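You operate a simulated robot arm through the tools that you are given. There is no shell and no other tool. Be economical: measure what you need, move in short steps, check, and stop when the job is done.

You run a simulated two-armed robot. Do the job below in one go: nothing can be reset, and whatever is moved stays where it is left.

TASK
Take the lid off the blue-knob box and lay it down on the right half of the blue bench.

It is judged by the outcome, as a careful person would: the job done as asked, and still so three seconds after it is handed in. It fails if anything else is knocked over, pushed out of place, dropped, spilled or broken. A push-on lid holds only when it is set on centred and level and pressed home; a screw cap is set on level and turned clockwise until tight.

THE ROBOT
Two 7-joint arms with two-finger parallel grippers on one trunk, on a base that drives. Base frame: it is fixed to the floor where the robot stands at the start and does not move with it; the origin is under the middle of the robot, x ahead of it, y to its left, z up. Lengths are in m, angles in rad, forces in N, time in s.
The left shoulder is at the start at [0.05, 0.158, 1.083], the right one opposite. With the tool pointing down near the work surface each hand reaches from about 0.2 to 0.66 m from the robot's upright axis, wherever it stands, measured 20 degrees to its own side. Payload 3.91 kg a hand.
The TCP of each hand is the grasp point between the finger pads, 0.03 m short of the fingertips. In the tool frame z runs along the fingers and y along their closing line. The gripper opens to 0.11 m. The fingers are 0.02 m wide and 0.01 m thick; the gripper's body (0.048 by 0.112 m) begins 0.055 m behind the TCP.
Orientation is that of the tool frame in the base frame, as [roll, pitch, yaw] about the fixed x, y, z axes, in that order (R = Rz(yaw) Ry(pitch) Rx(roll)). With the fingers straight down and closing along the base's y, the tool's x points along the base's -x, its y along +y and its z along -z.

THE INTERFACE
- The arms move only by the tool servo_tool. It takes "left_plan", "right_plan" or both (then of equal length, played together; a hand with none holds still); each is a list of rows, each a list of 3 entries, a list of its own where there are three numbers: the finger opening in cm, from 0 to 11, then the shift along the base's x, y, z in cm, then the turn, a rotation vector about the base's x, y, z in rad. In form: [[claw, [x, y, z], [ax, ay, az]], ...]. A call has 1 to 8 rows; each row shifts and turns the commanded pose from where the row before left it. Rows are played at 5 a second. More than 0.05 m and 0.15 rad between two rows, or a gripper value outside its range, and nothing of the call is played. Where a pose cannot be reached the arm comes as near as it can. A force on the tool above 40 N (or 10 N above the force at the start of the call, whichever is more), or a blocked arm, ends the call early, and 0.2 s more pass. Each finger travels about 0.153 m/s and halts on what it meets, pressing with about 26 N; the grip force reading is that of the motor and also rises with nothing between the fingers. The clock runs only during rows and for 0.2 s after the last one: add rows that do not move to give the fingers time. It gives the time, the measured TCP pose, the force on the tool (base axes), the opening and the grip force at its end, in the units of the frame above (readings bear some noise), with the torque about the TCP (base axes, N m) and any sound that the robot's microphone picked up.
- Cameras (640 x 400 px; columns grow to the right, rows downward): "scene" is now at [0.1326, -0.0077, 1.2284]; the picture's right is [-0.08, -1.00, 0.00], its down [-0.51, 0.04, -0.86] and it looks along [0.86, -0.07, -0.51] (base axes); focal length 264 px, centre (320, 200). "left" rides on the left gripper at [0.072, -0.017, -0.103] in its tool frame; the picture's right is [0.23, 0.97, 0.00], its down [-0.76, 0.18, -0.62] and it looks along [-0.61, 0.14, 0.78] (tool axes); focal length 222 px, centre (320, 200). "right" rides on the right gripper at [0.072, 0.017, -0.103] in its tool frame; the picture's right is [-0.23, 0.97, 0.00], its down [-0.76, -0.18, -0.62] and it looks along [-0.61, -0.14, 0.78] (tool axes); focal length 222 px, centre (320, 200). There is no depth. A picture from a camera that has moved, and an enlarged one, comes with that camera's place and axes in the base frame and with its lens.
- camera(camera): a new picture of that camera. It takes no simulated time.
- lift_body(by): slides the trunk up (or, below 0, down) by that many m; the arms and the scene camera ride with it, the base frame stays. It gives what a move gives, with no picture.
- roll_base(legs): drives the robot by 1 to 6 legs, each [ahead, turn to the left] in m and rad, along the robot's own axes; the way and the turn of a leg run together, so that a leg with both is an arc; at most 1.5 m and 3.142 rad a leg. The arms and the cameras ride along, it lands a little off, and it stops where it bumps. It gives what a move gives.
- head_to(pan, tilt): turns the head with the scene camera to pan (to the left, within 1.396 rad either way) and tilt (down, from -0.506 to 1.204), counted from straight ahead of the robot. It gives what a move gives.
- zoom(camera, box): a new picture of the part [left, top, right, bottom] of that camera's present view, enlarged. It takes no simulated time.
- sign_off(): hands the job in; it is judged then, once.

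Work in short steps. Places have to be worked out from the pictures, the camera data and where the tool is seen: move nearer, look again, correct. Check each grasp and each placing, and mend what went wrong. You have 120 turns and 92 pictures in all, those below and enlarged ones among them. Open the grippers and draw the arms clear of the work before you hand the job in, unless the task says otherwise; then end with one line.

The tools are called after "Emit:" as a command line: name --argument value ..., lists and objects as JSON in quotes. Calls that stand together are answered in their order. servo_tool: Moves the arms, as the interface text tells. Its arguments: {"type":"object","properties":{"left_plan":{"type":"array","items":{"type":"array"}},"right_plan":{"type":"array","items":{"type":"array"}}},"required":[]} The other tools are called the same way: lift_body (by) slides the trunk up or down; roll_base (legs) drives the base; head_to (pan, tilt) turns the head that bears the scene camera; camera (camera) takes a picture; zoom (camera, box) takes an enlarged picture of a part of a camera's view; sign_off () hands the job in.

At the start:

```text
time: 0.0
left_eef_pos: [0.4665, 0.2165, 1.0349]
left_orientation: [-3.141, 0.0, -3.139]
left_wrist_force: [0.0, 0.3, -0.3]
left_moment: [-0.04, -0.04, 0.02]
left_grip_width: 0.11
left_grasp_force: 0.0
right_eef_pos: [0.3593, -0.1854, 1.0747]
right_orientation: [-3.14, 0.001, -3.141]
right_wrist_force: [0.4, -0.7, 0.6]
right_moment: [0.01, -0.01, -0.02]
right_grip_width: 0.11
right_grasp_force: 0.0
trunk travel left (down, up): [-0.325, 0.157]
robot x, y, heading: [0.004, 0.0021, 0.001]
head pan, tilt: [-0.077, 0.532]
```

scene: 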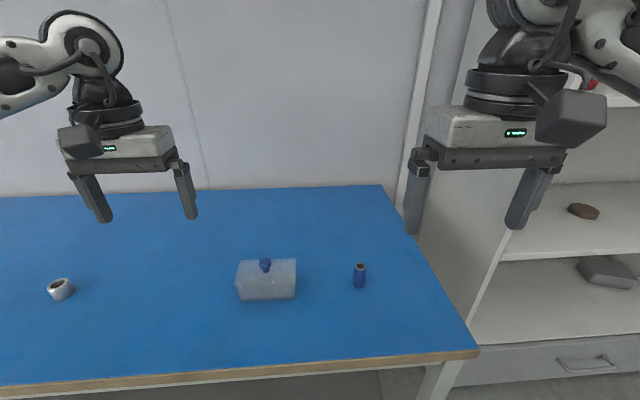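
right: 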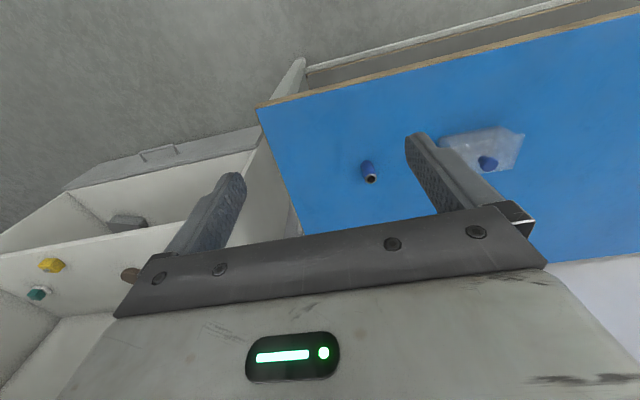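
left: 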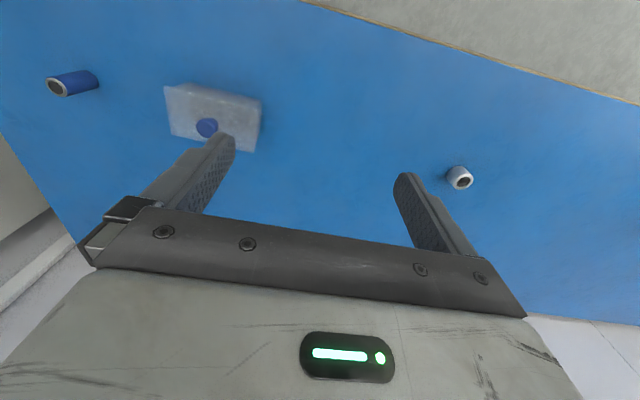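

The blue-knob box is near the middle of the bench. I'll zoom in on it to judge its shape and place.

Emit:
zoom --camera "scene" --box '[200, 230, 400, 355]'

Emit:
zoom --camera "left" --box '[140, 60, 300, 160]'

Emit:
zoom --camera "right" --box '[340, 100, 560, 238]'

```text
3.20 times, centred on (300, 292) of scene
camera zoom: at [0.1326, -0.0077, 1.2284], right [-0.08, -1.0, 0.0], down [-0.51, 0.04, -0.86], along [0.86, -0.07, -0.51], focal length 846 px, centre (384, -96)
```

zoom: 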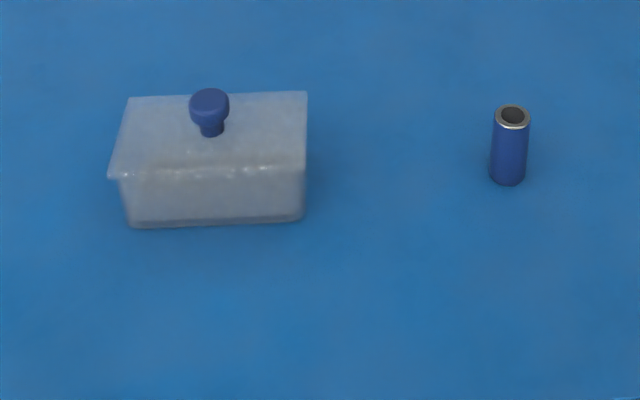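

```text
4.00 times, centred on (220, 110) of left
camera zoom: at [0.3957, 0.2001, 1.1374], right [-0.23, 0.97, 0.0], down [0.76, 0.18, 0.62], along [0.61, 0.14, -0.78], focal length 888 px, centre (720, 560)
```

zoom: 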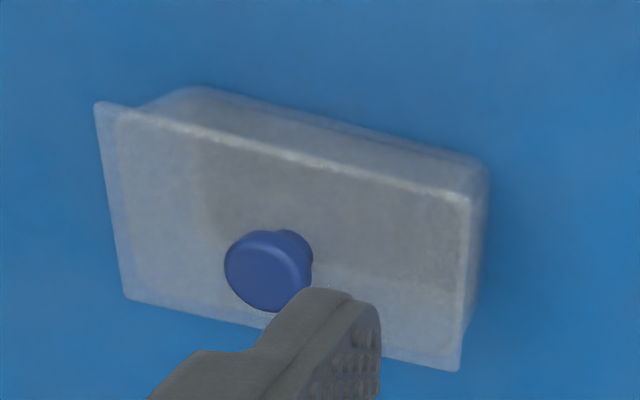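

```text
2.90 times, centred on (450, 169) of right
camera zoom: at [0.2858, -0.1681, 1.1781], right [0.23, 0.97, 0.0], down [0.76, -0.18, 0.62], along [0.61, -0.14, -0.78], focal length 644 px, centre (-57, 290)
```

zoom: 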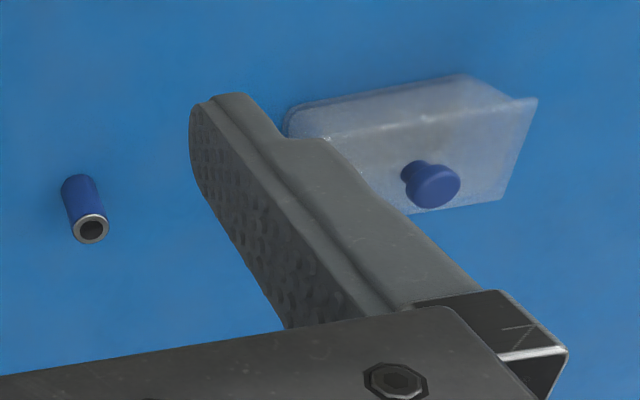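

Triangulating from the three views puts the knob top at about (0.545, 0.073, 0.835) and the bench right edge at y≈-0.32. I look left to find the bench's left edge and so its middle.

Emit:
head_to --pan 0.7 --tilt 0.55

Emit:
camera --camera "scene"

```text
time: 1.1
left_eef_pos: [0.4669, 0.2179, 1.035]
left_orientation: [3.142, -0.001, -3.141]
left_wrist_force: [-1.2, -0.1, 0.0]
left_moment: [0.01, 0.01, 0.05]
left_grip_width: 0.1098
left_grasp_force: 0.0
right_eef_pos: [0.3586, -0.1848, 1.0743]
right_orientation: [3.142, 0.0, 3.141]
right_wrist_force: [0.6, 1.1, -0.4]
right_moment: [0.02, 0.0, -0.03]
right_grip_width: 0.1099
right_grasp_force: 0.0
trunk travel left (down, up): [-0.325, 0.157]
robot x, y, heading: [0.0011, 0.0031, -0.002]
head pan, tilt: [0.7, 0.55]
```

```text
85 pictures are left
camera scene: at [0.1113, 0.057, 1.2269], right [0.64, -0.77, 0.0], down [-0.4, -0.34, -0.85], along [0.65, 0.55, -0.52], focal length 264 px, centre (320, 200)
```

scene: 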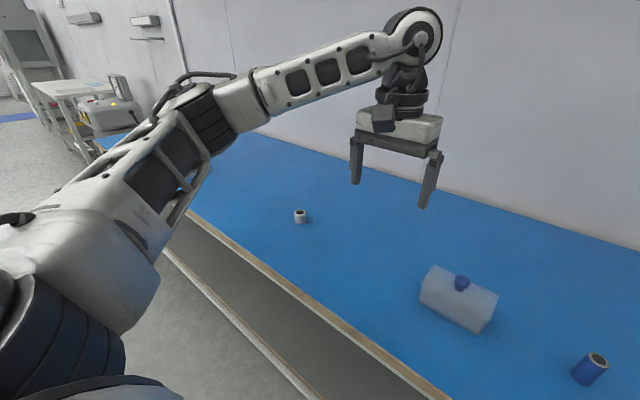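

The bench runs from y≈-0.32 to nearly 2, so anything near y≈-0.05 is surely in its right half. I'll use the right hand: move it above the knob while the left hand draws away to the left.

Emit:
servo_tool --right_plan '[[11, [2.3, 3.2, -1.5], [0, 0, 0]], [9, [2.3, 3.2, -1.5], [0, 0, 0]], [7, [2.3, 3.2, -1.5], [0, 0, 0]], [6, [2.3, 3.2, -1.5], [0, 0, 0]], [6, [2.3, 3.2, -1.5], [0, 0, 0]], [6, [2.3, 3.2, -1.5], [0, 0, 0]], [6, [2.3, 3.2, -1.5], [0, 0, 0]], [6, [2.3, 3.2, -1.5], [0, 0, 0]]]' --left_plan '[[11, [-1, 3, 0], [0, 0, 0]], [11, [-1, 3, 0], [0, 0, 0]], [11, [-1, 3, 0], [0, 0, 0]], [11, [-1, 3, 0], [0, 0, 0]], [11, [-1, 3, 0], [0, 0, 0]], [11, [0, 0, 0], [0, 0, 0]], [11, [0, 0, 0], [0, 0, 0]], [11, [0, 0, 0], [0, 0, 0]]]'

Emit:
head_to --pan 0.05 --tilt 0.7

Emit:
camera --camera "scene"

Emit:
camera --camera "right"

```text
time: 2.9
left_eef_pos: [0.4189, 0.3686, 1.0319]
left_orientation: [-3.139, 0.001, -3.141]
left_wrist_force: [-0.2, -0.6, 0.0]
left_moment: [-0.03, 0.01, 0.01]
left_grip_width: 0.1102
left_grasp_force: 0.1
right_eef_pos: [0.5442, 0.0723, 0.9543]
right_orientation: [3.141, 0.001, -3.141]
right_wrist_force: [-0.2, 0.5, -0.6]
right_moment: [0.02, -0.02, -0.01]
right_grip_width: 0.0599
right_grasp_force: 0.0
trunk travel left (down, up): [-0.325, 0.157]
robot x, y, heading: [0.0006, 0.0012, 0.003]
head pan, tilt: [0.7, 0.55]
```

```text
time: 4.0
left_eef_pos: [0.4197, 0.3688, 1.0319]
left_orientation: [-3.141, 0.001, -3.141]
left_wrist_force: [0.4, -0.1, -0.2]
left_moment: [0.01, -0.01, -0.01]
left_grip_width: 0.11
left_grasp_force: 0.1
right_eef_pos: [0.5422, 0.0715, 0.9544]
right_orientation: [3.141, 0.0, 3.141]
right_wrist_force: [-0.1, 0.6, -0.2]
right_moment: [-0.02, 0.0, -0.02]
right_grip_width: 0.0602
right_grasp_force: 0.1
trunk travel left (down, up): [-0.325, 0.157]
robot x, y, heading: [-0.0011, -0.0018, 0.002]
head pan, tilt: [0.051, 0.7]
```

```text
84 pictures are left
camera scene: at [0.1274, 0.0036, 1.2138], right [0.05, -1.0, 0.0], down [-0.64, -0.03, -0.77], along [0.76, 0.04, -0.64], focal length 264 px, centre (320, 200)
```

scene: 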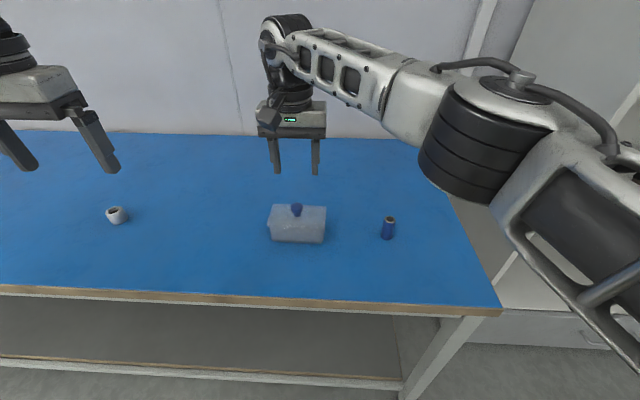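

```text
83 pictures are left
camera right: at [0.4703, 0.0881, 1.0572], right [0.23, 0.97, 0.0], down [0.76, -0.18, 0.62], along [0.61, -0.14, -0.78], focal length 222 px, centre (320, 200)
```

right: 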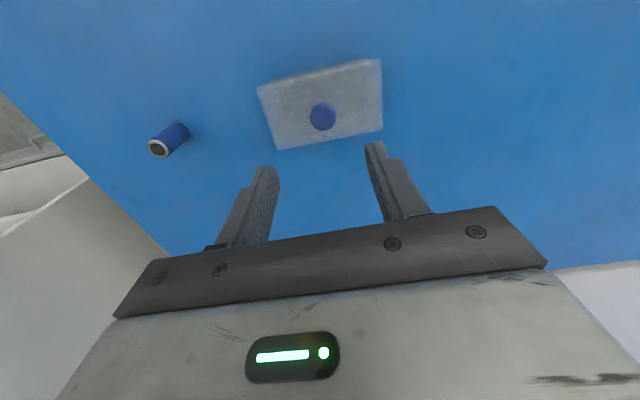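

The knob works out at (0.543, 0.0745), with the lid spanning about 0.125 × 0.07 m and squared to the axes. I come down to a fingertip height just above the knob and look again.

Emit:
servo_tool --right_plan '[[6, [0, 0.3, -3], [0, 0, 0]], [6, [0, 0, -3], [0, 0, 0]], [6, [0, 0, -1.5], [0, 0, 0]], [6, [0, 0, 0], [0, 0, 0]]]'

Emit:
zoom --camera "scene" --box '[240, 150, 360, 270]'

Emit:
camera --camera "right"

Emit:
camera --camera "left"

```text
time: 5.0
left_eef_pos: [0.4187, 0.3695, 1.0331]
left_orientation: [-3.141, 0.001, -3.14]
left_wrist_force: [0.0, 0.3, 0.0]
left_moment: [0.01, -0.02, 0.03]
left_grip_width: 0.1099
left_grasp_force: 0.0
right_eef_pos: [0.5436, 0.0738, 0.8801]
right_orientation: [3.141, 0.001, 3.14]
right_wrist_force: [0.5, -0.2, 0.2]
right_moment: [-0.04, 0.05, 0.01]
right_grip_width: 0.0599
right_grasp_force: 0.0
trunk travel left (down, up): [-0.325, 0.157]
robot x, y, heading: [0.0023, -0.0004, 0.004]
head pan, tilt: [0.051, 0.7]
```

```text
3.33 times, centred on (300, 210) of scene
camera zoom: at [0.1274, 0.0035, 1.2138], right [0.05, -1.0, 0.0], down [-0.64, -0.03, -0.76], along [0.76, 0.04, -0.64], focal length 882 px, centre (387, 167)
```

zoom: 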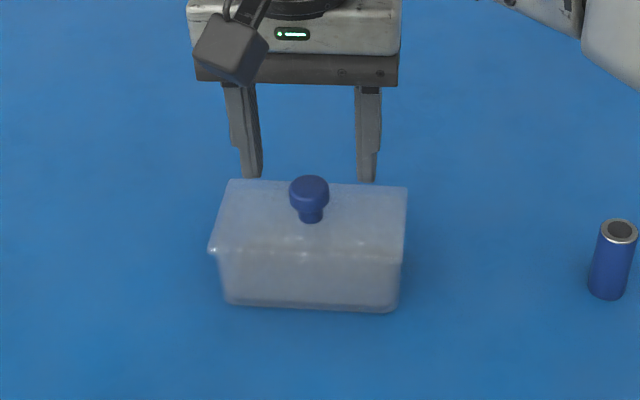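

```text
81 pictures are left
camera right: at [0.4704, 0.0908, 0.9835], right [0.23, 0.97, 0.0], down [0.76, -0.18, 0.62], along [0.61, -0.14, -0.78], focal length 222 px, centre (320, 200)
```

right: 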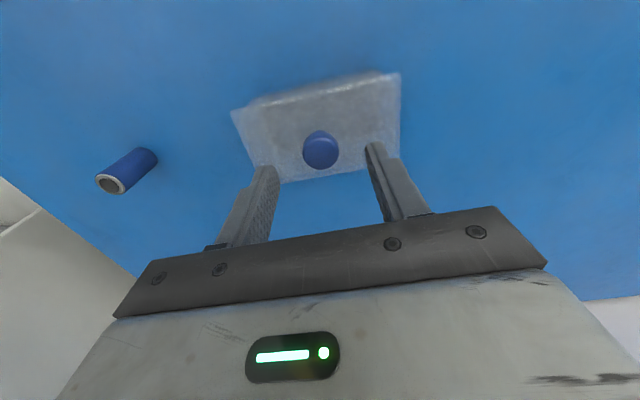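

```text
80 pictures are left
camera left: at [0.3466, 0.3515, 1.1362], right [-0.23, 0.97, 0.0], down [0.76, 0.18, 0.62], along [0.61, 0.14, -0.78], focal length 222 px, centre (320, 200)
```

left: 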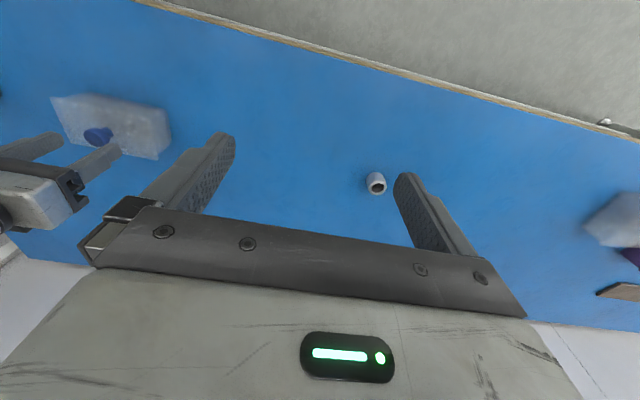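

The knob top appears near z 0.845 and the lid near 0.82. I descend 2.2 cm in small steps so the tips are around the knob and just above the lid.

Emit:
servo_tool --right_plan '[[6, [-0.1, 0.1, -0.8], [0, 0, 0]], [6, [0, 0, -0.7], [0, 0, 0]], [6, [0, 0, -0.7], [0, 0, 0]], [6, [0, 0, 0], [0, 0, 0]]]'

Emit:
zoom --camera "scene" --box '[250, 170, 350, 250]'

Emit:
zoom --camera "right" --box '[200, 80, 440, 230]'

```text
time: 6.0
left_eef_pos: [0.4184, 0.3682, 1.0333]
left_orientation: [-3.141, 0.0, -3.14]
left_wrist_force: [-0.2, 0.4, -1.4]
left_moment: [0.0, 0.03, 0.0]
left_grip_width: 0.1099
left_grasp_force: 0.0
right_eef_pos: [0.5419, 0.0739, 0.8577]
right_orientation: [-3.141, 0.0, -3.141]
right_wrist_force: [0.2, 0.3, 0.2]
right_moment: [0.0, 0.02, 0.0]
right_grip_width: 0.06
right_grasp_force: 0.1
trunk travel left (down, up): [-0.325, 0.157]
robot x, y, heading: [0.0003, 0.0007, -0.004]
head pan, tilt: [0.051, 0.7]
```

```text
5.00 times, centred on (300, 210) of scene
camera zoom: at [0.1274, 0.0035, 1.2138], right [0.05, -1.0, 0.0], down [-0.64, -0.03, -0.76], along [0.76, 0.04, -0.64], focal length 1323 px, centre (420, 150)
```

zoom: 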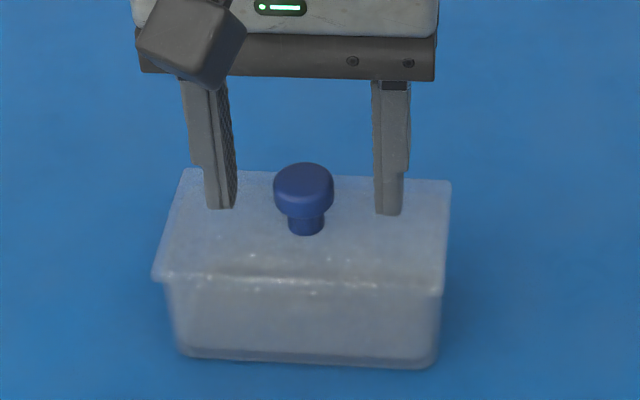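

```text
2.67 times, centred on (320, 155) of right
camera zoom: at [0.4691, 0.0914, 0.9611], right [0.23, 0.97, 0.0], down [0.76, -0.18, 0.62], along [0.61, -0.14, -0.78], focal length 592 px, centre (320, 320)
```

zoom: 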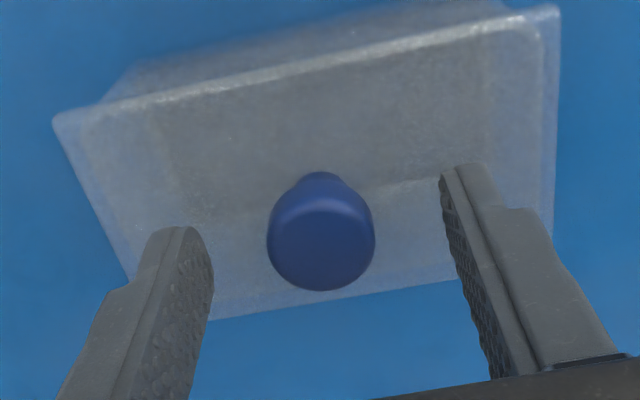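

The fingers are centred on the knob and the tips are about 12 mm above the lid. I go down 0.9 cm and close.

Emit:
servo_tool --right_plan '[[6, [0, 0, -0.5], [0, 0, 0]], [6, [0, 0, -0.4], [0, 0, 0]], [3.5, [0, 0, 0], [0, 0, 0]], [1, [0, 0, 0], [0, 0, 0]], [0, [0, 0, 0], [0, 0, 0]], [0, [0, 0, 0], [0, 0, 0]]]'

Emit:
zoom --camera "scene" --box '[250, 170, 350, 250]'

```text
time: 7.3
left_eef_pos: [0.419, 0.367, 1.0326]
left_orientation: [-3.14, 0.002, -3.14]
left_wrist_force: [-0.1, -0.4, 0.3]
left_moment: [0.0, 0.0, 0.0]
left_grip_width: 0.1099
left_grasp_force: 0.0
right_eef_pos: [0.5413, 0.0755, 0.8481]
right_orientation: [-3.141, 0.001, 3.142]
right_wrist_force: [0.4, 0.3, -0.1]
right_moment: [0.0, 0.01, 0.01]
right_grip_width: 0.0244
right_grasp_force: 26.2
trunk travel left (down, up): [-0.325, 0.157]
robot x, y, heading: [0.004, -0.0005, -0.003]
head pan, tilt: [0.051, 0.7]
```

```text
5.00 times, centred on (300, 210) of scene
camera zoom: at [0.1275, 0.0035, 1.2137], right [0.05, -1.0, 0.0], down [-0.64, -0.03, -0.76], along [0.76, 0.04, -0.64], focal length 1323 px, centre (420, 150)
```

zoom: 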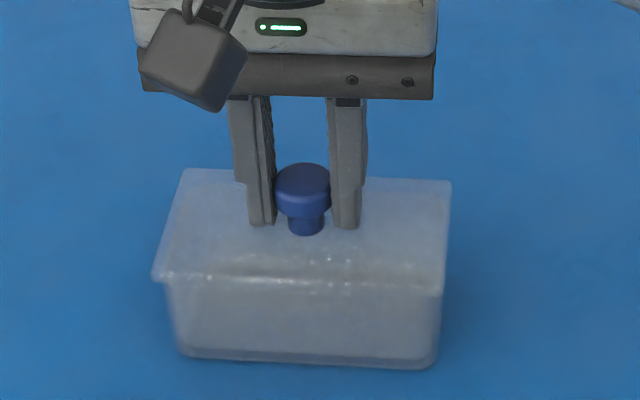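

The knob is held (opening 24 mm, 26 N). I lift gently by 1 cm and check whether the box stays.

Emit:
servo_tool --right_plan '[[0, [0, 0, 0.3], [0, 0, 0]], [0, [0, 0, 0.3], [0, 0, 0]], [0, [0, 0, 0.4], [0, 0, 0]]]'

Emit:
zoom --camera "scene" --box '[250, 170, 350, 250]'

```text
time: 8.2
left_eef_pos: [0.4188, 0.3672, 1.0338]
left_orientation: [-3.141, 0.0, -3.139]
left_wrist_force: [-0.7, -1.3, 1.1]
left_moment: [-0.01, -0.01, -0.01]
left_grip_width: 0.1098
left_grasp_force: 0.1
right_eef_pos: [0.5409, 0.0737, 0.8585]
right_orientation: [3.142, -0.002, -3.141]
right_wrist_force: [0.0, 0.9, -0.4]
right_moment: [-0.01, 0.04, -0.03]
right_grip_width: 0.0244
right_grasp_force: 26.2
trunk travel left (down, up): [-0.325, 0.157]
robot x, y, heading: [-0.0026, 0.0019, 0.001]
head pan, tilt: [0.051, 0.7]
```

```text
5.00 times, centred on (300, 210) of scene
camera zoom: at [0.1275, 0.0035, 1.2137], right [0.05, -1.0, 0.0], down [-0.64, -0.03, -0.76], along [0.76, 0.04, -0.64], focal length 1323 px, centre (420, 150)
```

zoom: 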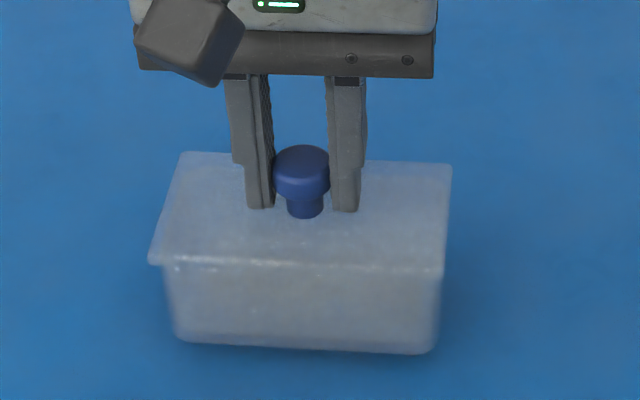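

The whole box rose with the lid, so the body must be held down. I set it back exactly, keep the knob held, and begin turning the left hand so that its fingers will come in low from the left, closing along x on the body below the rim.

Emit:
servo_tool --right_plan '[[0, [0, 0, -0.3], [0, 0, 0]], [0, [0, 0, -0.3], [0, 0, 0]], [0, [0, 0, -0.4], [0, 0, 0]], [0, [0, 0, 0], [0, 0, 0]], [0, [0, 0, 0], [0, 0, 0]], [0, [0, 0, 0], [0, 0, 0]], [0, [0, 0, 0], [0, 0, 0]], [0, [0, 0, 0], [0, 0, 0]]]' --left_plan '[[11, [0, 0, 0], [0, 0, 0.14]], [11, [0, 0, 0], [0, 0, 0.14]], [11, [0, 0, 0], [0, 0, 0.14]], [11, [0, 0, 0], [0, 0, 0.14]], [11, [0, 0, 0], [0, 0, 0.14]], [11, [0, 0, 0], [0, 0, 0.14]], [11, [0, 0, 0], [0, 0, 0.14]], [11, [0, 0, 0], [0, 0, 0.14]]]'

Emit:
servo_tool --left_plan '[[11, [0, 0, 0], [0, 0, 0.15]], [11, [0, 0, 0], [0, 0, 0.15]], [11, [0, 0, 0], [0, 0, 0.15]], [11, [0, 0, 0], [-0.15, 0, 0]], [11, [0, 0, 0], [-0.15, 0, 0]], [11, [0, 0, 0], [-0.15, 0, 0]], [11, [0, 0, 0], [-0.15, 0, 0]], [11, [0, 0, 0], [0, 0, 0]]]'

Emit:
camera --camera "scene"

```text
time: 9.9
left_eef_pos: [0.418, 0.3662, 1.0349]
left_orientation: [-3.14, 0.0, -2.02]
left_wrist_force: [-0.6, 0.2, 1.0]
left_moment: [0.0, -0.01, 0.02]
left_grip_width: 0.11
left_grasp_force: 0.1
right_eef_pos: [0.5411, 0.0752, 0.8487]
right_orientation: [3.14, 0.002, -3.141]
right_wrist_force: [1.8, -0.6, 8.2]
right_moment: [0.01, -0.02, -0.02]
right_grip_width: 0.0242
right_grasp_force: 25.6
trunk travel left (down, up): [-0.325, 0.157]
robot x, y, heading: [-0.001, -0.0025, -0.003]
head pan, tilt: [0.051, 0.7]
```

```text
time: 11.8
left_eef_pos: [0.4184, 0.3677, 1.0346]
left_orientation: [-3.141, -0.602, -1.57]
left_wrist_force: [0.0, 0.2, -0.4]
left_moment: [0.02, 0.0, -0.01]
left_grip_width: 0.11
left_grasp_force: 0.0
right_eef_pos: [0.5414, 0.0744, 0.8491]
right_orientation: [3.14, 0.001, 3.141]
right_wrist_force: [1.4, 0.5, 10.3]
right_moment: [0.04, -0.03, 0.02]
right_grip_width: 0.0245
right_grasp_force: 26.3
trunk travel left (down, up): [-0.325, 0.157]
robot x, y, heading: [0.0004, 0.0001, 0.002]
head pan, tilt: [0.051, 0.7]
```

```text
75 pictures are left
camera scene: at [0.1268, 0.0035, 1.2139], right [0.05, -1.0, 0.0], down [-0.64, -0.03, -0.77], along [0.76, 0.04, -0.64], focal length 264 px, centre (320, 200)
```

scene: 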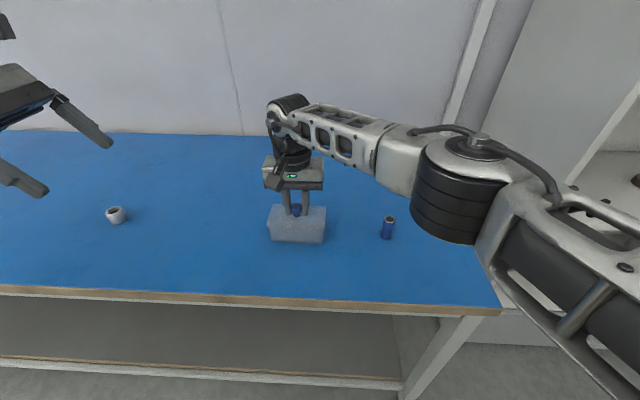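

The left hand turns well and the box is back on the bench. I finish the tilt to about 60° from vertical while moving left of the box, high.

Emit:
servo_tool --left_plan '[[11, [2, -1, -0.5], [-0.15, 0, 0]], [11, [2, -1, -0.5], [-0.15, 0, 0]], [11, [2, -1, -0.5], [-0.145, 0, 0]], [11, [2, -1, -1], [0, 0, 0]], [11, [2, -1, -2], [0, 0, 0]], [11, [2.4, -1, -2], [0, 0, 0]], [11, [0, 0, -2], [0, 0, 0]], [11, [0, 0, 0], [0, 0, 0]]]'

Emit:
camera --camera "left"

Emit:
camera --camera "scene"

```text
time: 13.6
left_eef_pos: [0.5414, 0.3055, 0.9482]
left_orientation: [-3.14, -1.043, -1.573]
left_wrist_force: [-1.2, 0.4, 0.3]
left_moment: [0.01, 0.0, -0.01]
left_grip_width: 0.1101
left_grasp_force: 0.1
right_eef_pos: [0.5412, 0.0744, 0.8487]
right_orientation: [3.14, -0.001, -3.141]
right_wrist_force: [0.2, -0.3, 7.9]
right_moment: [0.0, 0.0, 0.01]
right_grip_width: 0.0244
right_grasp_force: 25.9
trunk travel left (down, up): [-0.325, 0.157]
robot x, y, heading: [-0.0011, -0.0023, 0.002]
head pan, tilt: [0.051, 0.7]
```

```text
74 pictures are left
camera left: at [0.5589, 0.3582, 1.0631], right [-0.97, -0.11, 0.2], down [-0.18, 0.92, -0.35], along [-0.14, -0.37, -0.92], focal length 222 px, centre (320, 200)
```

left: 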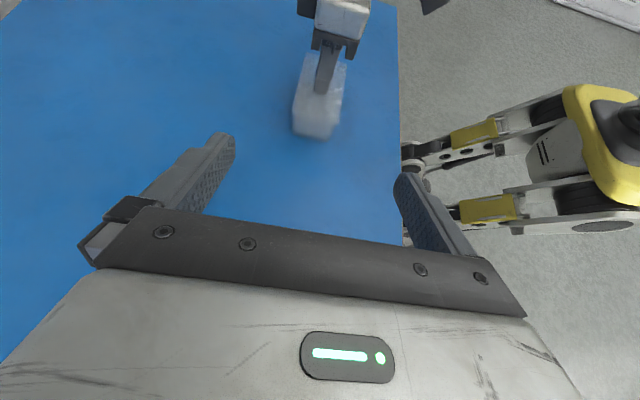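

```text
73 pictures are left
camera scene: at [0.1268, 0.0034, 1.2138], right [0.05, -1.0, 0.0], down [-0.64, -0.03, -0.77], along [0.76, 0.04, -0.64], focal length 264 px, centre (320, 200)
```

scene: 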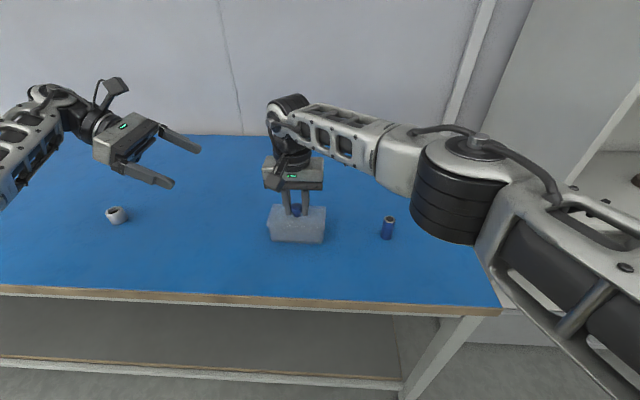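

The left hand reached its tilt well. I zoom on the box from here to pin down the rim and base heights.

Emit:
zoom --camera "left" --box '[260, 30, 388, 150]'

Emit:
zoom --camera "scene" --box '[250, 180, 346, 250]'

```text
3.33 times, centred on (324, 90) of left
camera zoom: at [0.5589, 0.3582, 1.0631], right [-0.97, -0.11, 0.2], down [-0.18, 0.92, -0.35], along [-0.14, -0.37, -0.92], focal length 740 px, centre (307, 567)
```

zoom: 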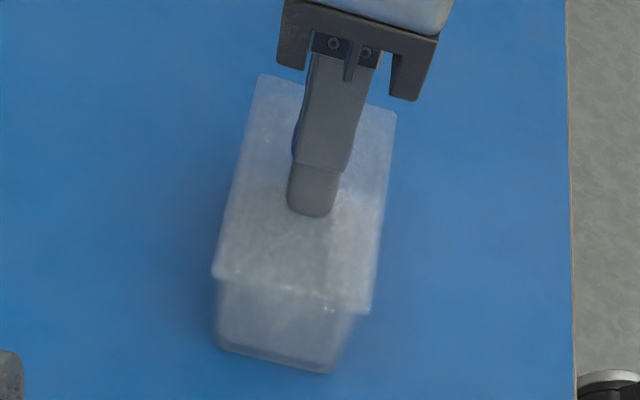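

```text
5.71 times, centred on (298, 215) of scene
camera zoom: at [0.1268, 0.0034, 1.2138], right [0.05, -1.0, 0.0], down [-0.64, -0.03, -0.77], along [0.76, 0.04, -0.64], focal length 1512 px, centre (446, 114)
```

zoom: 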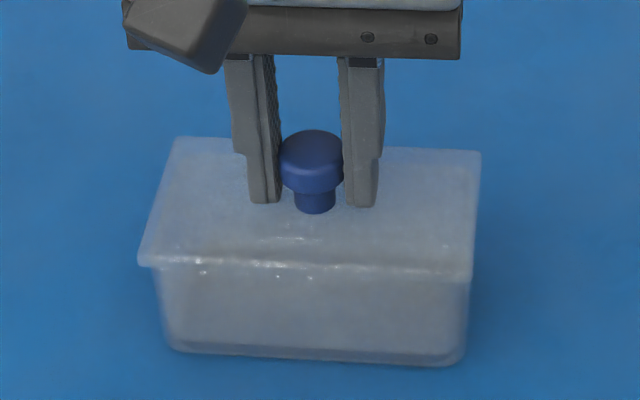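

From this view: lid end at y≈0.137 spanning x 0.508–0.575, bench near z 0.755, body end y≈0.126. I aim the left TCP at (0.541, 0.131, 0.788), first stopping 10 cm back along the tool axis.

Emit:
servo_tool --left_plan '[[11, [0, -2.2, -2.8], [0, 0, 0]], [11, [0, -2.2, -2.8], [0, 0, 0]], [11, [0, -2.2, -2.8], [0, 0, 0]], [11, [0, -2.2, -2.7], [0, 0, 0]], [11, [0, 0, 0], [0, 0, 0]]]'

Emit:
camera --camera "left"

Emit:
camera --camera "scene"

```text
time: 14.8
left_eef_pos: [0.5426, 0.2181, 0.8381]
left_orientation: [-3.141, -1.044, -1.572]
left_wrist_force: [-0.9, -0.5, -0.6]
left_moment: [0.0, 0.01, -0.01]
left_grip_width: 0.1096
left_grasp_force: 0.1
right_eef_pos: [0.5403, 0.0752, 0.8485]
right_orientation: [3.141, 0.003, 3.141]
right_wrist_force: [-0.6, -1.2, 5.0]
right_moment: [0.0, 0.02, 0.03]
right_grip_width: 0.0244
right_grasp_force: 26.2
trunk travel left (down, up): [-0.325, 0.157]
robot x, y, heading: [-0.0029, -0.0016, 0.002]
head pan, tilt: [0.051, 0.7]
```

```text
70 pictures are left
camera left: at [0.5594, 0.2709, 0.952], right [-0.97, -0.11, 0.2], down [-0.18, 0.92, -0.35], along [-0.14, -0.37, -0.92], focal length 222 px, centre (320, 200)
```

left: 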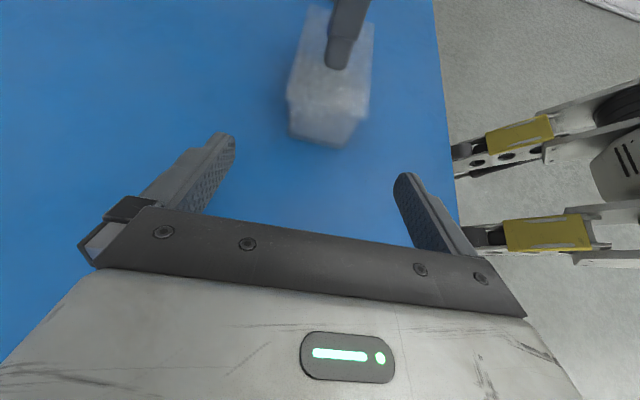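

```text
69 pictures are left
camera scene: at [0.1269, 0.0034, 1.2138], right [0.05, -1.0, 0.0], down [-0.64, -0.03, -0.77], along [0.76, 0.04, -0.64], focal length 264 px, centre (320, 200)
```

scene: 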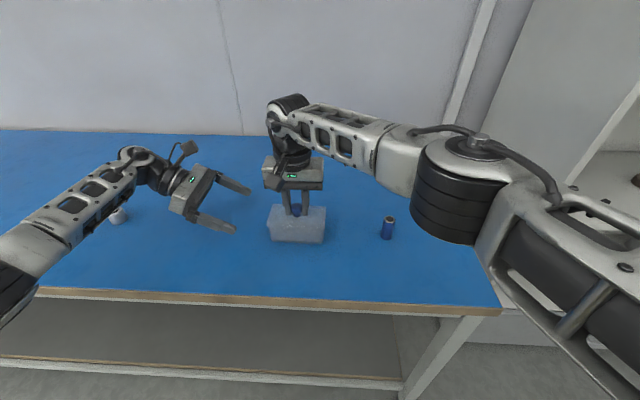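

The approach looks clear. I go 6 cm further along the tool axis and look again.

Emit:
servo_tool --left_plan '[[11, [0, -1.75, -1.01], [0, 0, 0]], [11, [0, -1.75, -1.01], [0, 0, 0]], [11, [0, -1.75, -1.01], [0, 0, 0]], [11, [0, 0, 0], [0, 0, 0]]]'

Emit:
zoom --camera "left" --box '[180, 60, 460, 235]'

Emit:
zoom --camera "scene" --box '[130, 130, 370, 280]'

```text
time: 15.8
left_eef_pos: [0.5437, 0.167, 0.8082]
left_orientation: [3.14, -1.047, -1.571]
left_wrist_force: [-0.4, -0.2, -0.4]
left_moment: [0.01, 0.01, 0.02]
left_grip_width: 0.1101
left_grasp_force: 0.0
right_eef_pos: [0.5411, 0.0752, 0.848]
right_orientation: [-3.142, -0.001, 3.14]
right_wrist_force: [-0.6, -0.8, 5.0]
right_moment: [-0.2, 0.02, 0.02]
right_grip_width: 0.0244
right_grasp_force: 25.8
trunk travel left (down, up): [-0.325, 0.157]
robot x, y, heading: [0.0019, -0.004, 0.003]
head pan, tilt: [0.051, 0.7]
```

```text
2.29 times, centred on (320, 148) of left
camera zoom: at [0.5587, 0.2198, 0.9227], right [-0.97, -0.11, 0.2], down [-0.18, 0.92, -0.35], along [-0.14, -0.37, -0.92], focal length 508 px, centre (320, 320)
```

zoom: 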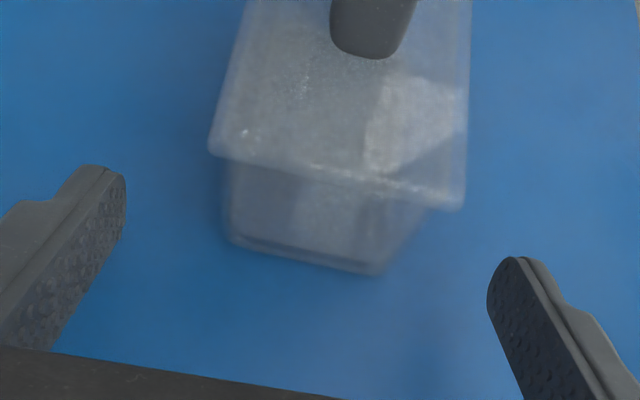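

```text
2.67 times, centred on (250, 205) of scene
camera zoom: at [0.1269, 0.0034, 1.2138], right [0.05, -1.0, 0.0], down [-0.64, -0.03, -0.77], along [0.76, 0.04, -0.64], focal length 705 px, centre (507, 187)
```

zoom: 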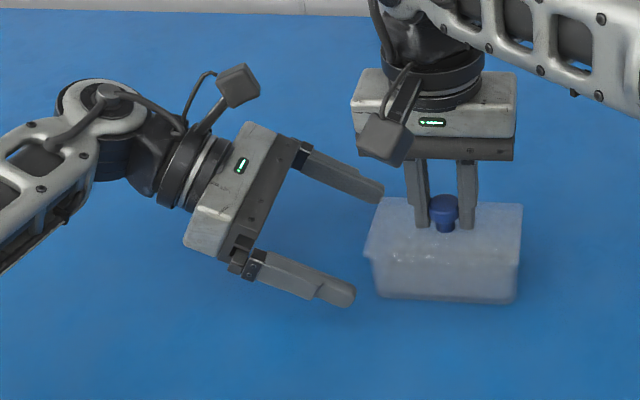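

Numbers agree: body x 0.511–0.569 (centre 0.540), rim end y 0.135. I finish the approach with a 3 mm x correction.

Emit:
servo_tool --left_plan '[[11, [-0.3, -1.2, -0.7], [0, 0, 0]], [11, [0, -1.2, -0.7], [0, 0, 0]], [11, [0, -1.2, -0.7], [0, 0, 0]], [11, [0, 0, 0], [0, 0, 0]]]'

Emit:
zoom --camera "left" --box '[180, 60, 460, 235]'

Emit:
zoom --camera "scene" --box '[190, 160, 350, 260]'

```text
time: 16.8
left_eef_pos: [0.5388, 0.1293, 0.7867]
left_orientation: [3.14, -1.043, -1.571]
left_wrist_force: [-0.4, -0.2, 1.5]
left_moment: [0.0, -0.01, -0.01]
left_grip_width: 0.1099
left_grasp_force: 0.0
right_eef_pos: [0.5418, 0.0754, 0.8485]
right_orientation: [3.14, -0.001, -3.141]
right_wrist_force: [-1.6, -1.4, 4.3]
right_moment: [-0.17, 0.02, 0.01]
right_grip_width: 0.0242
right_grasp_force: 26.1
trunk travel left (down, up): [-0.325, 0.157]
robot x, y, heading: [-0.0006, 0.0043, -0.001]
head pan, tilt: [0.051, 0.7]
```

```text
2.29 times, centred on (320, 148) of left
camera zoom: at [0.5559, 0.1822, 0.9013], right [-0.97, -0.11, 0.2], down [-0.18, 0.92, -0.35], along [-0.14, -0.37, -0.92], focal length 508 px, centre (320, 320)
```

zoom: 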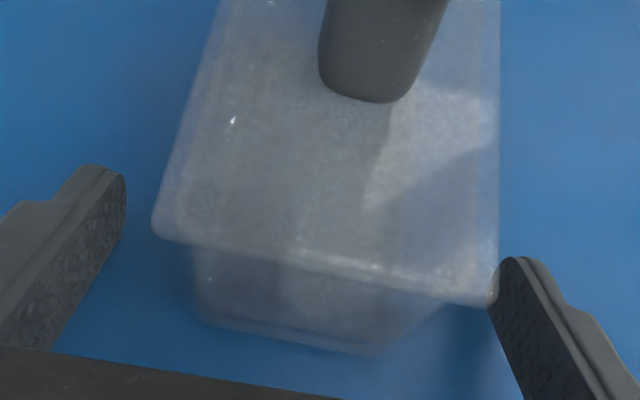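

```text
4.00 times, centred on (270, 210) of scene
camera zoom: at [0.127, 0.0034, 1.2138], right [0.05, -1.0, 0.0], down [-0.64, -0.03, -0.77], along [0.76, 0.04, -0.64], focal length 1058 px, centre (520, 160)
```

zoom: 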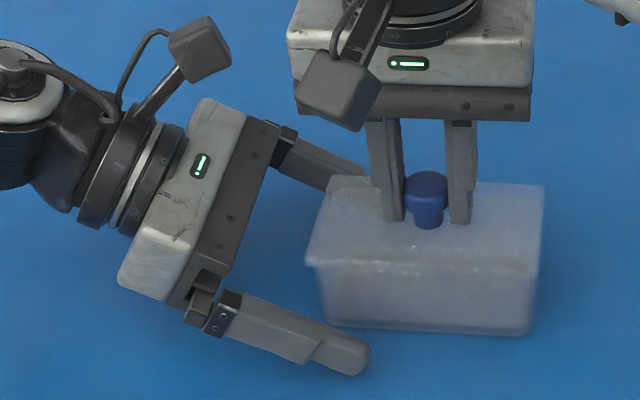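

The fingers straddle the body below the rim. I close the left hand gradually onto it.

Emit:
servo_tool --left_plan '[[9, [0.1, 0, 0], [0, 0, 0]], [8, [0, 0, 0], [0, 0, 0]], [7, [0, 0, 0], [0, 0, 0]], [6.2, [0, 0, 0], [0, 0, 0]], [5.5, [0, 0, 0], [0, 0, 0]], [4.5, [0, 0, 0], [0, 0, 0]], [4.5, [0, 0, 0], [0, 0, 0]]]'

Emit:
zoom --camera "left" --box '[180, 60, 460, 235]'

Emit:
zoom --camera "scene" --box '[190, 160, 350, 260]'

```text
time: 18.4
left_eef_pos: [0.5404, 0.13, 0.7875]
left_orientation: [-3.141, -1.044, -1.571]
left_wrist_force: [6.6, 1.0, -1.4]
left_moment: [0.02, 0.34, 0.11]
left_grip_width: 0.0657
left_grasp_force: 25.9
right_eef_pos: [0.5409, 0.076, 0.8484]
right_orientation: [3.14, 0.0, -3.141]
right_wrist_force: [-5.9, -2.4, 5.7]
right_moment: [-0.19, 0.09, 0.13]
right_grip_width: 0.0244
right_grasp_force: 25.8
trunk travel left (down, up): [-0.325, 0.157]
robot x, y, heading: [0.0006, -0.0016, -0.003]
head pan, tilt: [0.051, 0.7]
```

```text
2.29 times, centred on (320, 148) of left
camera zoom: at [0.5573, 0.183, 0.9016], right [-0.97, -0.12, 0.2], down [-0.18, 0.92, -0.35], along [-0.14, -0.37, -0.92], focal length 508 px, centre (320, 320)
```

zoom: 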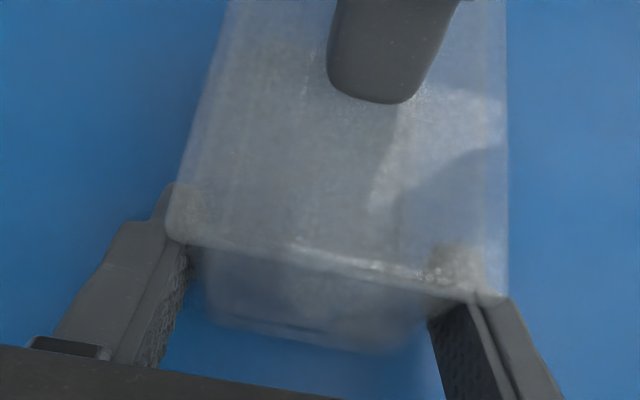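

```text
4.00 times, centred on (270, 210) of scene
camera zoom: at [0.127, 0.0034, 1.2138], right [0.05, -1.0, 0.0], down [-0.64, -0.03, -0.77], along [0.76, 0.04, -0.64], focal length 1058 px, centre (520, 160)
```

zoom: 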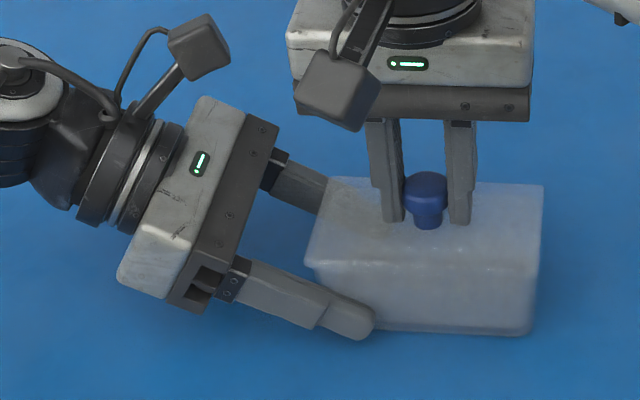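

The left fingers grip the body beneath the overhang (65.7 mm, 26 N). Now I pull the lid up slowly with the right hand.

Emit:
servo_tool --right_plan '[[0, [0, 0, 0.2], [0, 0, 0]], [0, [0, 0, 0.2], [0, 0, 0]], [0, [0, 0, 0.2], [0, 0, 0]], [0, [0, 0, 0.2], [0, 0, 0]], [0, [0, 0, 0.2], [0, 0, 0]]]'

Emit:
zoom --camera "scene" --box '[190, 160, 350, 260]'

```text
time: 19.6
left_eef_pos: [0.5405, 0.1298, 0.787]
left_orientation: [3.14, -1.045, -1.57]
left_wrist_force: [-0.1, -0.4, 0.6]
left_moment: [0.05, 0.04, 0.02]
left_grip_width: 0.0656
left_grasp_force: 25.5
right_eef_pos: [0.5416, 0.0747, 0.859]
right_orientation: [3.14, 0.0, 3.141]
right_wrist_force: [0.0, -0.4, 0.7]
right_moment: [0.02, -0.04, 0.02]
right_grip_width: 0.0245
right_grasp_force: 26.4
trunk travel left (down, up): [-0.325, 0.157]
robot x, y, heading: [-0.0009, 0.0016, -0.003]
head pan, tilt: [0.051, 0.7]
heard: snap
```

```text
4.00 times, centred on (270, 210) of scene
camera zoom: at [0.1274, 0.0034, 1.2138], right [0.05, -1.0, 0.0], down [-0.64, -0.03, -0.77], along [0.76, 0.04, -0.64], focal length 1058 px, centre (520, 160)
```

zoom: 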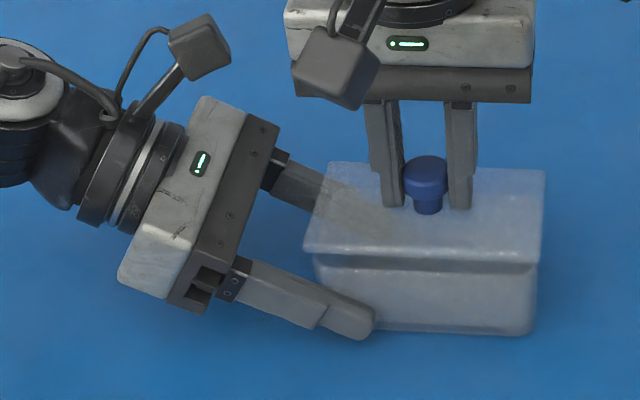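

A snap was heard and a gap shows between lid and box: the lid is off and the box stayed. I raise the lid clear.

Emit:
servo_tool --right_plan '[[0, [0, 0, 1], [0, 0, 0]], [0, [0, 0, 2], [0, 0, 0]], [0, [0, 0, 2], [0, 0, 0]], [0, [0, 0, 2], [0, 0, 0]], [0, [0, 0, 0], [0, 0, 0]]]'

Emit:
camera --camera "scene"

Emit:
camera --camera "right"

```text
time: 20.8
left_eef_pos: [0.5405, 0.1302, 0.7877]
left_orientation: [-3.14, -1.045, -1.571]
left_wrist_force: [0.5, -0.6, 1.4]
left_moment: [-0.03, 0.1, -0.03]
left_grip_width: 0.0654
left_grasp_force: 26.8
right_eef_pos: [0.5428, 0.0741, 0.9283]
right_orientation: [3.141, -0.001, 3.141]
right_wrist_force: [0.8, 0.4, -1.0]
right_moment: [-0.03, -0.02, 0.02]
right_grip_width: 0.024
right_grasp_force: 26.4
trunk travel left (down, up): [-0.325, 0.157]
robot x, y, heading: [0.0021, -0.0016, 0.001]
head pan, tilt: [0.051, 0.7]
```

```text
61 pictures are left
camera scene: at [0.1273, 0.0035, 1.2138], right [0.05, -1.0, 0.0], down [-0.64, -0.03, -0.77], along [0.76, 0.04, -0.64], focal length 264 px, centre (320, 200)
```

scene: 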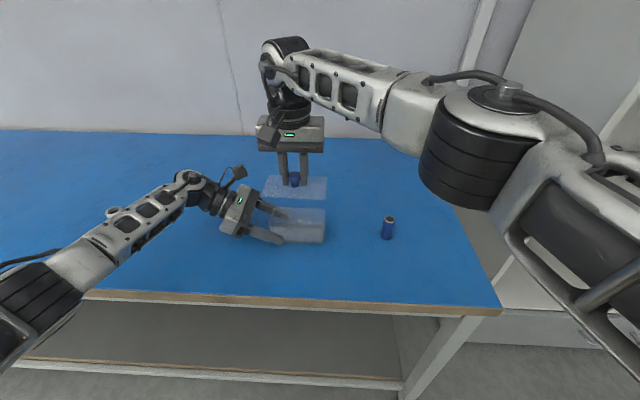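

```text
60 pictures are left
camera right: at [0.4698, 0.0914, 1.0313], right [0.23, 0.97, 0.0], down [0.76, -0.18, 0.62], along [0.61, -0.14, -0.78], focal length 222 px, centre (320, 200)
```

right: 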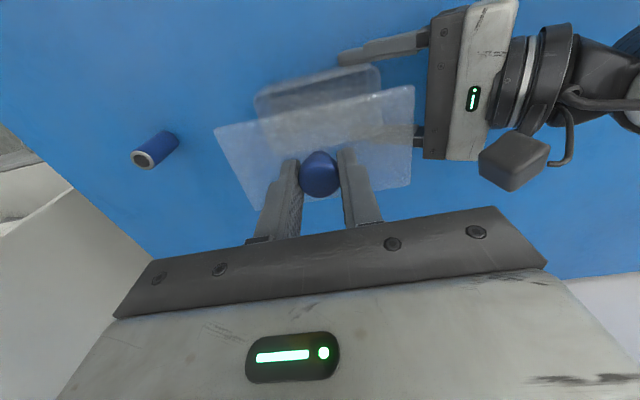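

The lid is up and level with a shallow plug below. I carry it to the free bench area in front-right, about (0.455, -0.06), at height, then lower part-way.

Emit:
servo_tool --right_plan '[[0, [-2.2, -3.35, 0], [0, 0, 0]], [0, [-2.2, -3.35, 0], [0, 0, 0]], [0, [-2.2, -3.35, 0], [0, 0, 0]], [0, [-2.2, -3.35, 0], [0, 0, 0]], [0, [0, 0, -2.5], [0, 0, 0]], [0, [0, 0, -2.5], [0, 0, 0]], [0, [0, 0, -2.5], [0, 0, 0]], [0, [0, 0, 0], [0, 0, 0]]]'

Emit:
zoom --camera "scene" --box '[200, 180, 456, 340]'

Emit:
camera --camera "right"

```text
time: 22.6
left_eef_pos: [0.5404, 0.13, 0.787]
left_orientation: [3.141, -1.045, -1.571]
left_wrist_force: [0.0, 0.8, 1.7]
left_moment: [-0.05, 0.08, -0.05]
left_grip_width: 0.0654
left_grasp_force: 26.2
right_eef_pos: [0.4521, -0.0579, 0.8513]
right_orientation: [3.14, 0.0, -3.141]
right_wrist_force: [-0.3, -0.5, -0.2]
right_moment: [0.01, 0.01, 0.01]
right_grip_width: 0.0242
right_grasp_force: 25.9
trunk travel left (down, up): [-0.325, 0.157]
robot x, y, heading: [0.0002, 0.0034, 0.003]
head pan, tilt: [0.051, 0.7]
```

```text
2.50 times, centred on (328, 260) of scene
camera zoom: at [0.1273, 0.0035, 1.2138], right [0.05, -1.0, 0.0], down [-0.64, -0.03, -0.77], along [0.76, 0.04, -0.64], focal length 661 px, centre (300, 50)
```

zoom: 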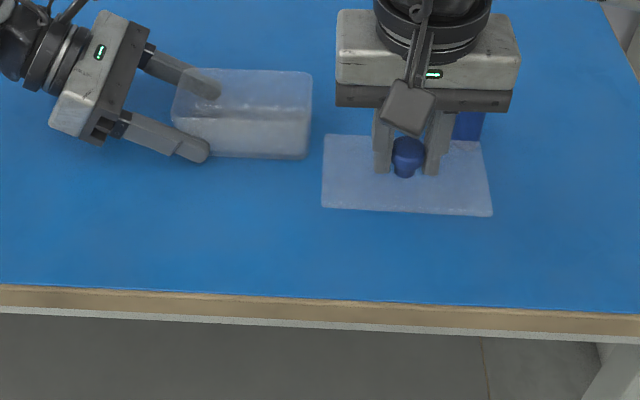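

```text
58 pictures are left
camera right: at [0.3799, -0.0414, 0.9553], right [0.23, 0.97, 0.0], down [0.76, -0.18, 0.62], along [0.61, -0.14, -0.78], focal length 222 px, centre (320, 200)
```

right: 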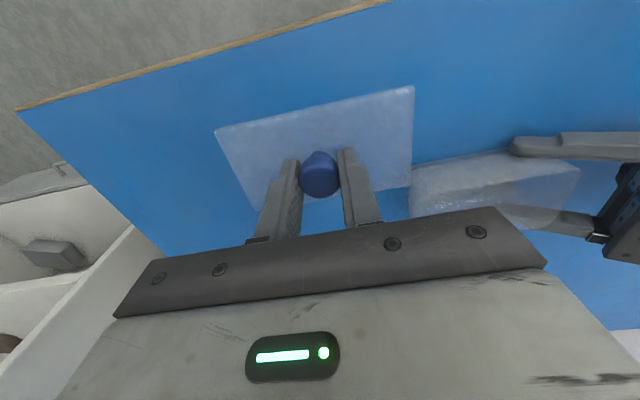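

Clear of box, cylinder and bench edge. I lower in small steps towards contact, watching the force.

Emit:
servo_tool --right_plan '[[0, [0, 0, -1.2], [0, 0, 0]], [0, [0, 0, -1.2], [0, 0, 0]], [0, [0, 0, -1], [0, 0, 0]], [0, [0, 0, -0.5], [0, 0, 0]], [0, [0, 0, -0.3], [0, 0, 0]], [0, [0, 0, 0], [0, 0, 0]]]'

Emit:
zoom --camera "scene" --box '[300, 200, 420, 280]'

```text
time: 23.9
left_eef_pos: [0.5393, 0.13, 0.7866]
left_orientation: [3.14, -1.044, -1.571]
left_wrist_force: [-0.8, 0.3, 3.1]
left_moment: [-0.05, 0.08, -0.03]
left_grip_width: 0.0656
left_grasp_force: 26.1
right_eef_pos: [0.4532, -0.0587, 0.8126]
right_orientation: [-3.141, -0.001, 3.141]
right_wrist_force: [0.4, 0.0, -1.1]
right_moment: [-0.01, -0.01, 0.01]
right_grip_width: 0.0243
right_grasp_force: 26.2
trunk travel left (down, up): [-0.325, 0.157]
robot x, y, heading: [0.0031, -0.0001, -0.003]
head pan, tilt: [0.051, 0.7]
```

```text
5.00 times, centred on (360, 240) of scene
camera zoom: at [0.1273, 0.0035, 1.2138], right [0.05, -1.0, 0.0], down [-0.64, -0.03, -0.77], along [0.76, 0.04, -0.64], focal length 1323 px, centre (120, 0)
```

zoom: 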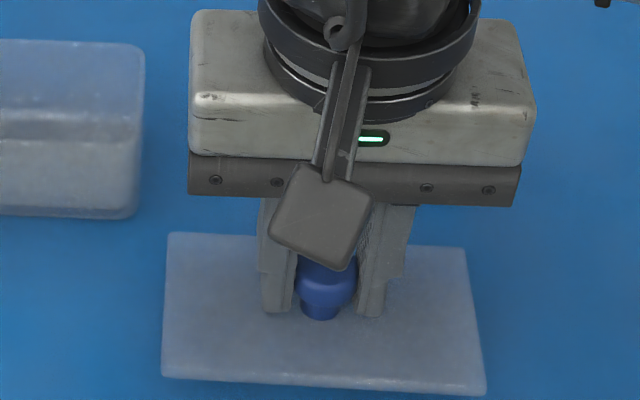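

No contact yet; I go on in 2–3 mm steps.

Emit:
servo_tool --right_plan '[[0, [0, 0, -0.3], [0, 0, 0]], [0, [0, 0, -0.2], [0, 0, 0]], [0, [0, 0, -0.2], [0, 0, 0]], [0, [0, 0, 0], [0, 0, 0]]]'

```text
time: 24.9
left_eef_pos: [0.5407, 0.1299, 0.7858]
left_orientation: [3.141, -1.047, -1.572]
left_wrist_force: [0.4, 0.4, 1.8]
left_moment: [0.0, 0.13, -0.02]
left_grip_width: 0.0654
left_grasp_force: 25.4
right_eef_pos: [0.4523, -0.0596, 0.8049]
right_orientation: [3.14, -0.001, 3.142]
right_wrist_force: [0.8, 0.0, -1.5]
right_moment: [-0.02, 0.03, 0.0]
right_grip_width: 0.0243
right_grasp_force: 25.7
trunk travel left (down, up): [-0.325, 0.157]
robot x, y, heading: [0.0017, -0.0022, 0.003]
head pan, tilt: [0.051, 0.7]
```

Still free; continuing down in fine steps.

Emit:
servo_tool --right_plan '[[0, [0, 0, -0.2], [0, 0, 0]], [0, [0, 0, -0.2], [0, 0, 0]], [0, [0, 0, -0.2], [0, 0, 0]], [0, [0, 0, 0], [0, 0, 0]]]'

Emit:
zoom --camera "scene" --box '[300, 200, 420, 280]'

```text
time: 25.9
left_eef_pos: [0.5423, 0.1301, 0.787]
left_orientation: [-3.141, -1.046, -1.57]
left_wrist_force: [0.2, 0.6, 1.5]
left_moment: [-0.02, 0.08, -0.03]
left_grip_width: 0.0655
left_grasp_force: 25.5
right_eef_pos: [0.4545, -0.0583, 0.7994]
right_orientation: [-3.14, 0.0, 3.141]
right_wrist_force: [1.1, -1.0, -0.7]
right_moment: [0.04, -0.02, -0.01]
right_grip_width: 0.0243
right_grasp_force: 25.2
trunk travel left (down, up): [-0.325, 0.157]
robot x, y, heading: [-0.0036, -0.0025, -0.002]
head pan, tilt: [0.051, 0.7]
```

```text
5.00 times, centred on (360, 240) of scene
camera zoom: at [0.1273, 0.0035, 1.2138], right [0.05, -1.0, 0.0], down [-0.64, -0.03, -0.77], along [0.76, 0.04, -0.64], focal length 1323 px, centre (120, 0)
```

zoom: 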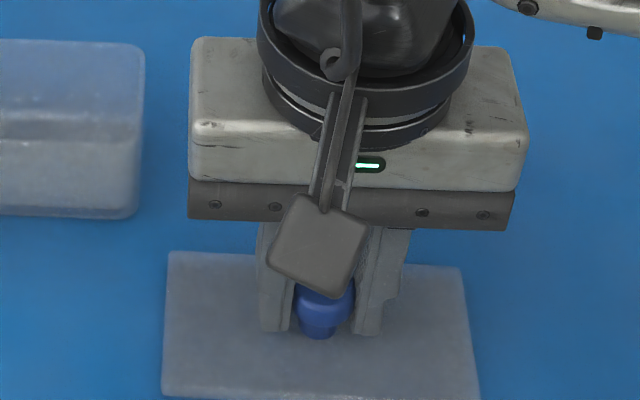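

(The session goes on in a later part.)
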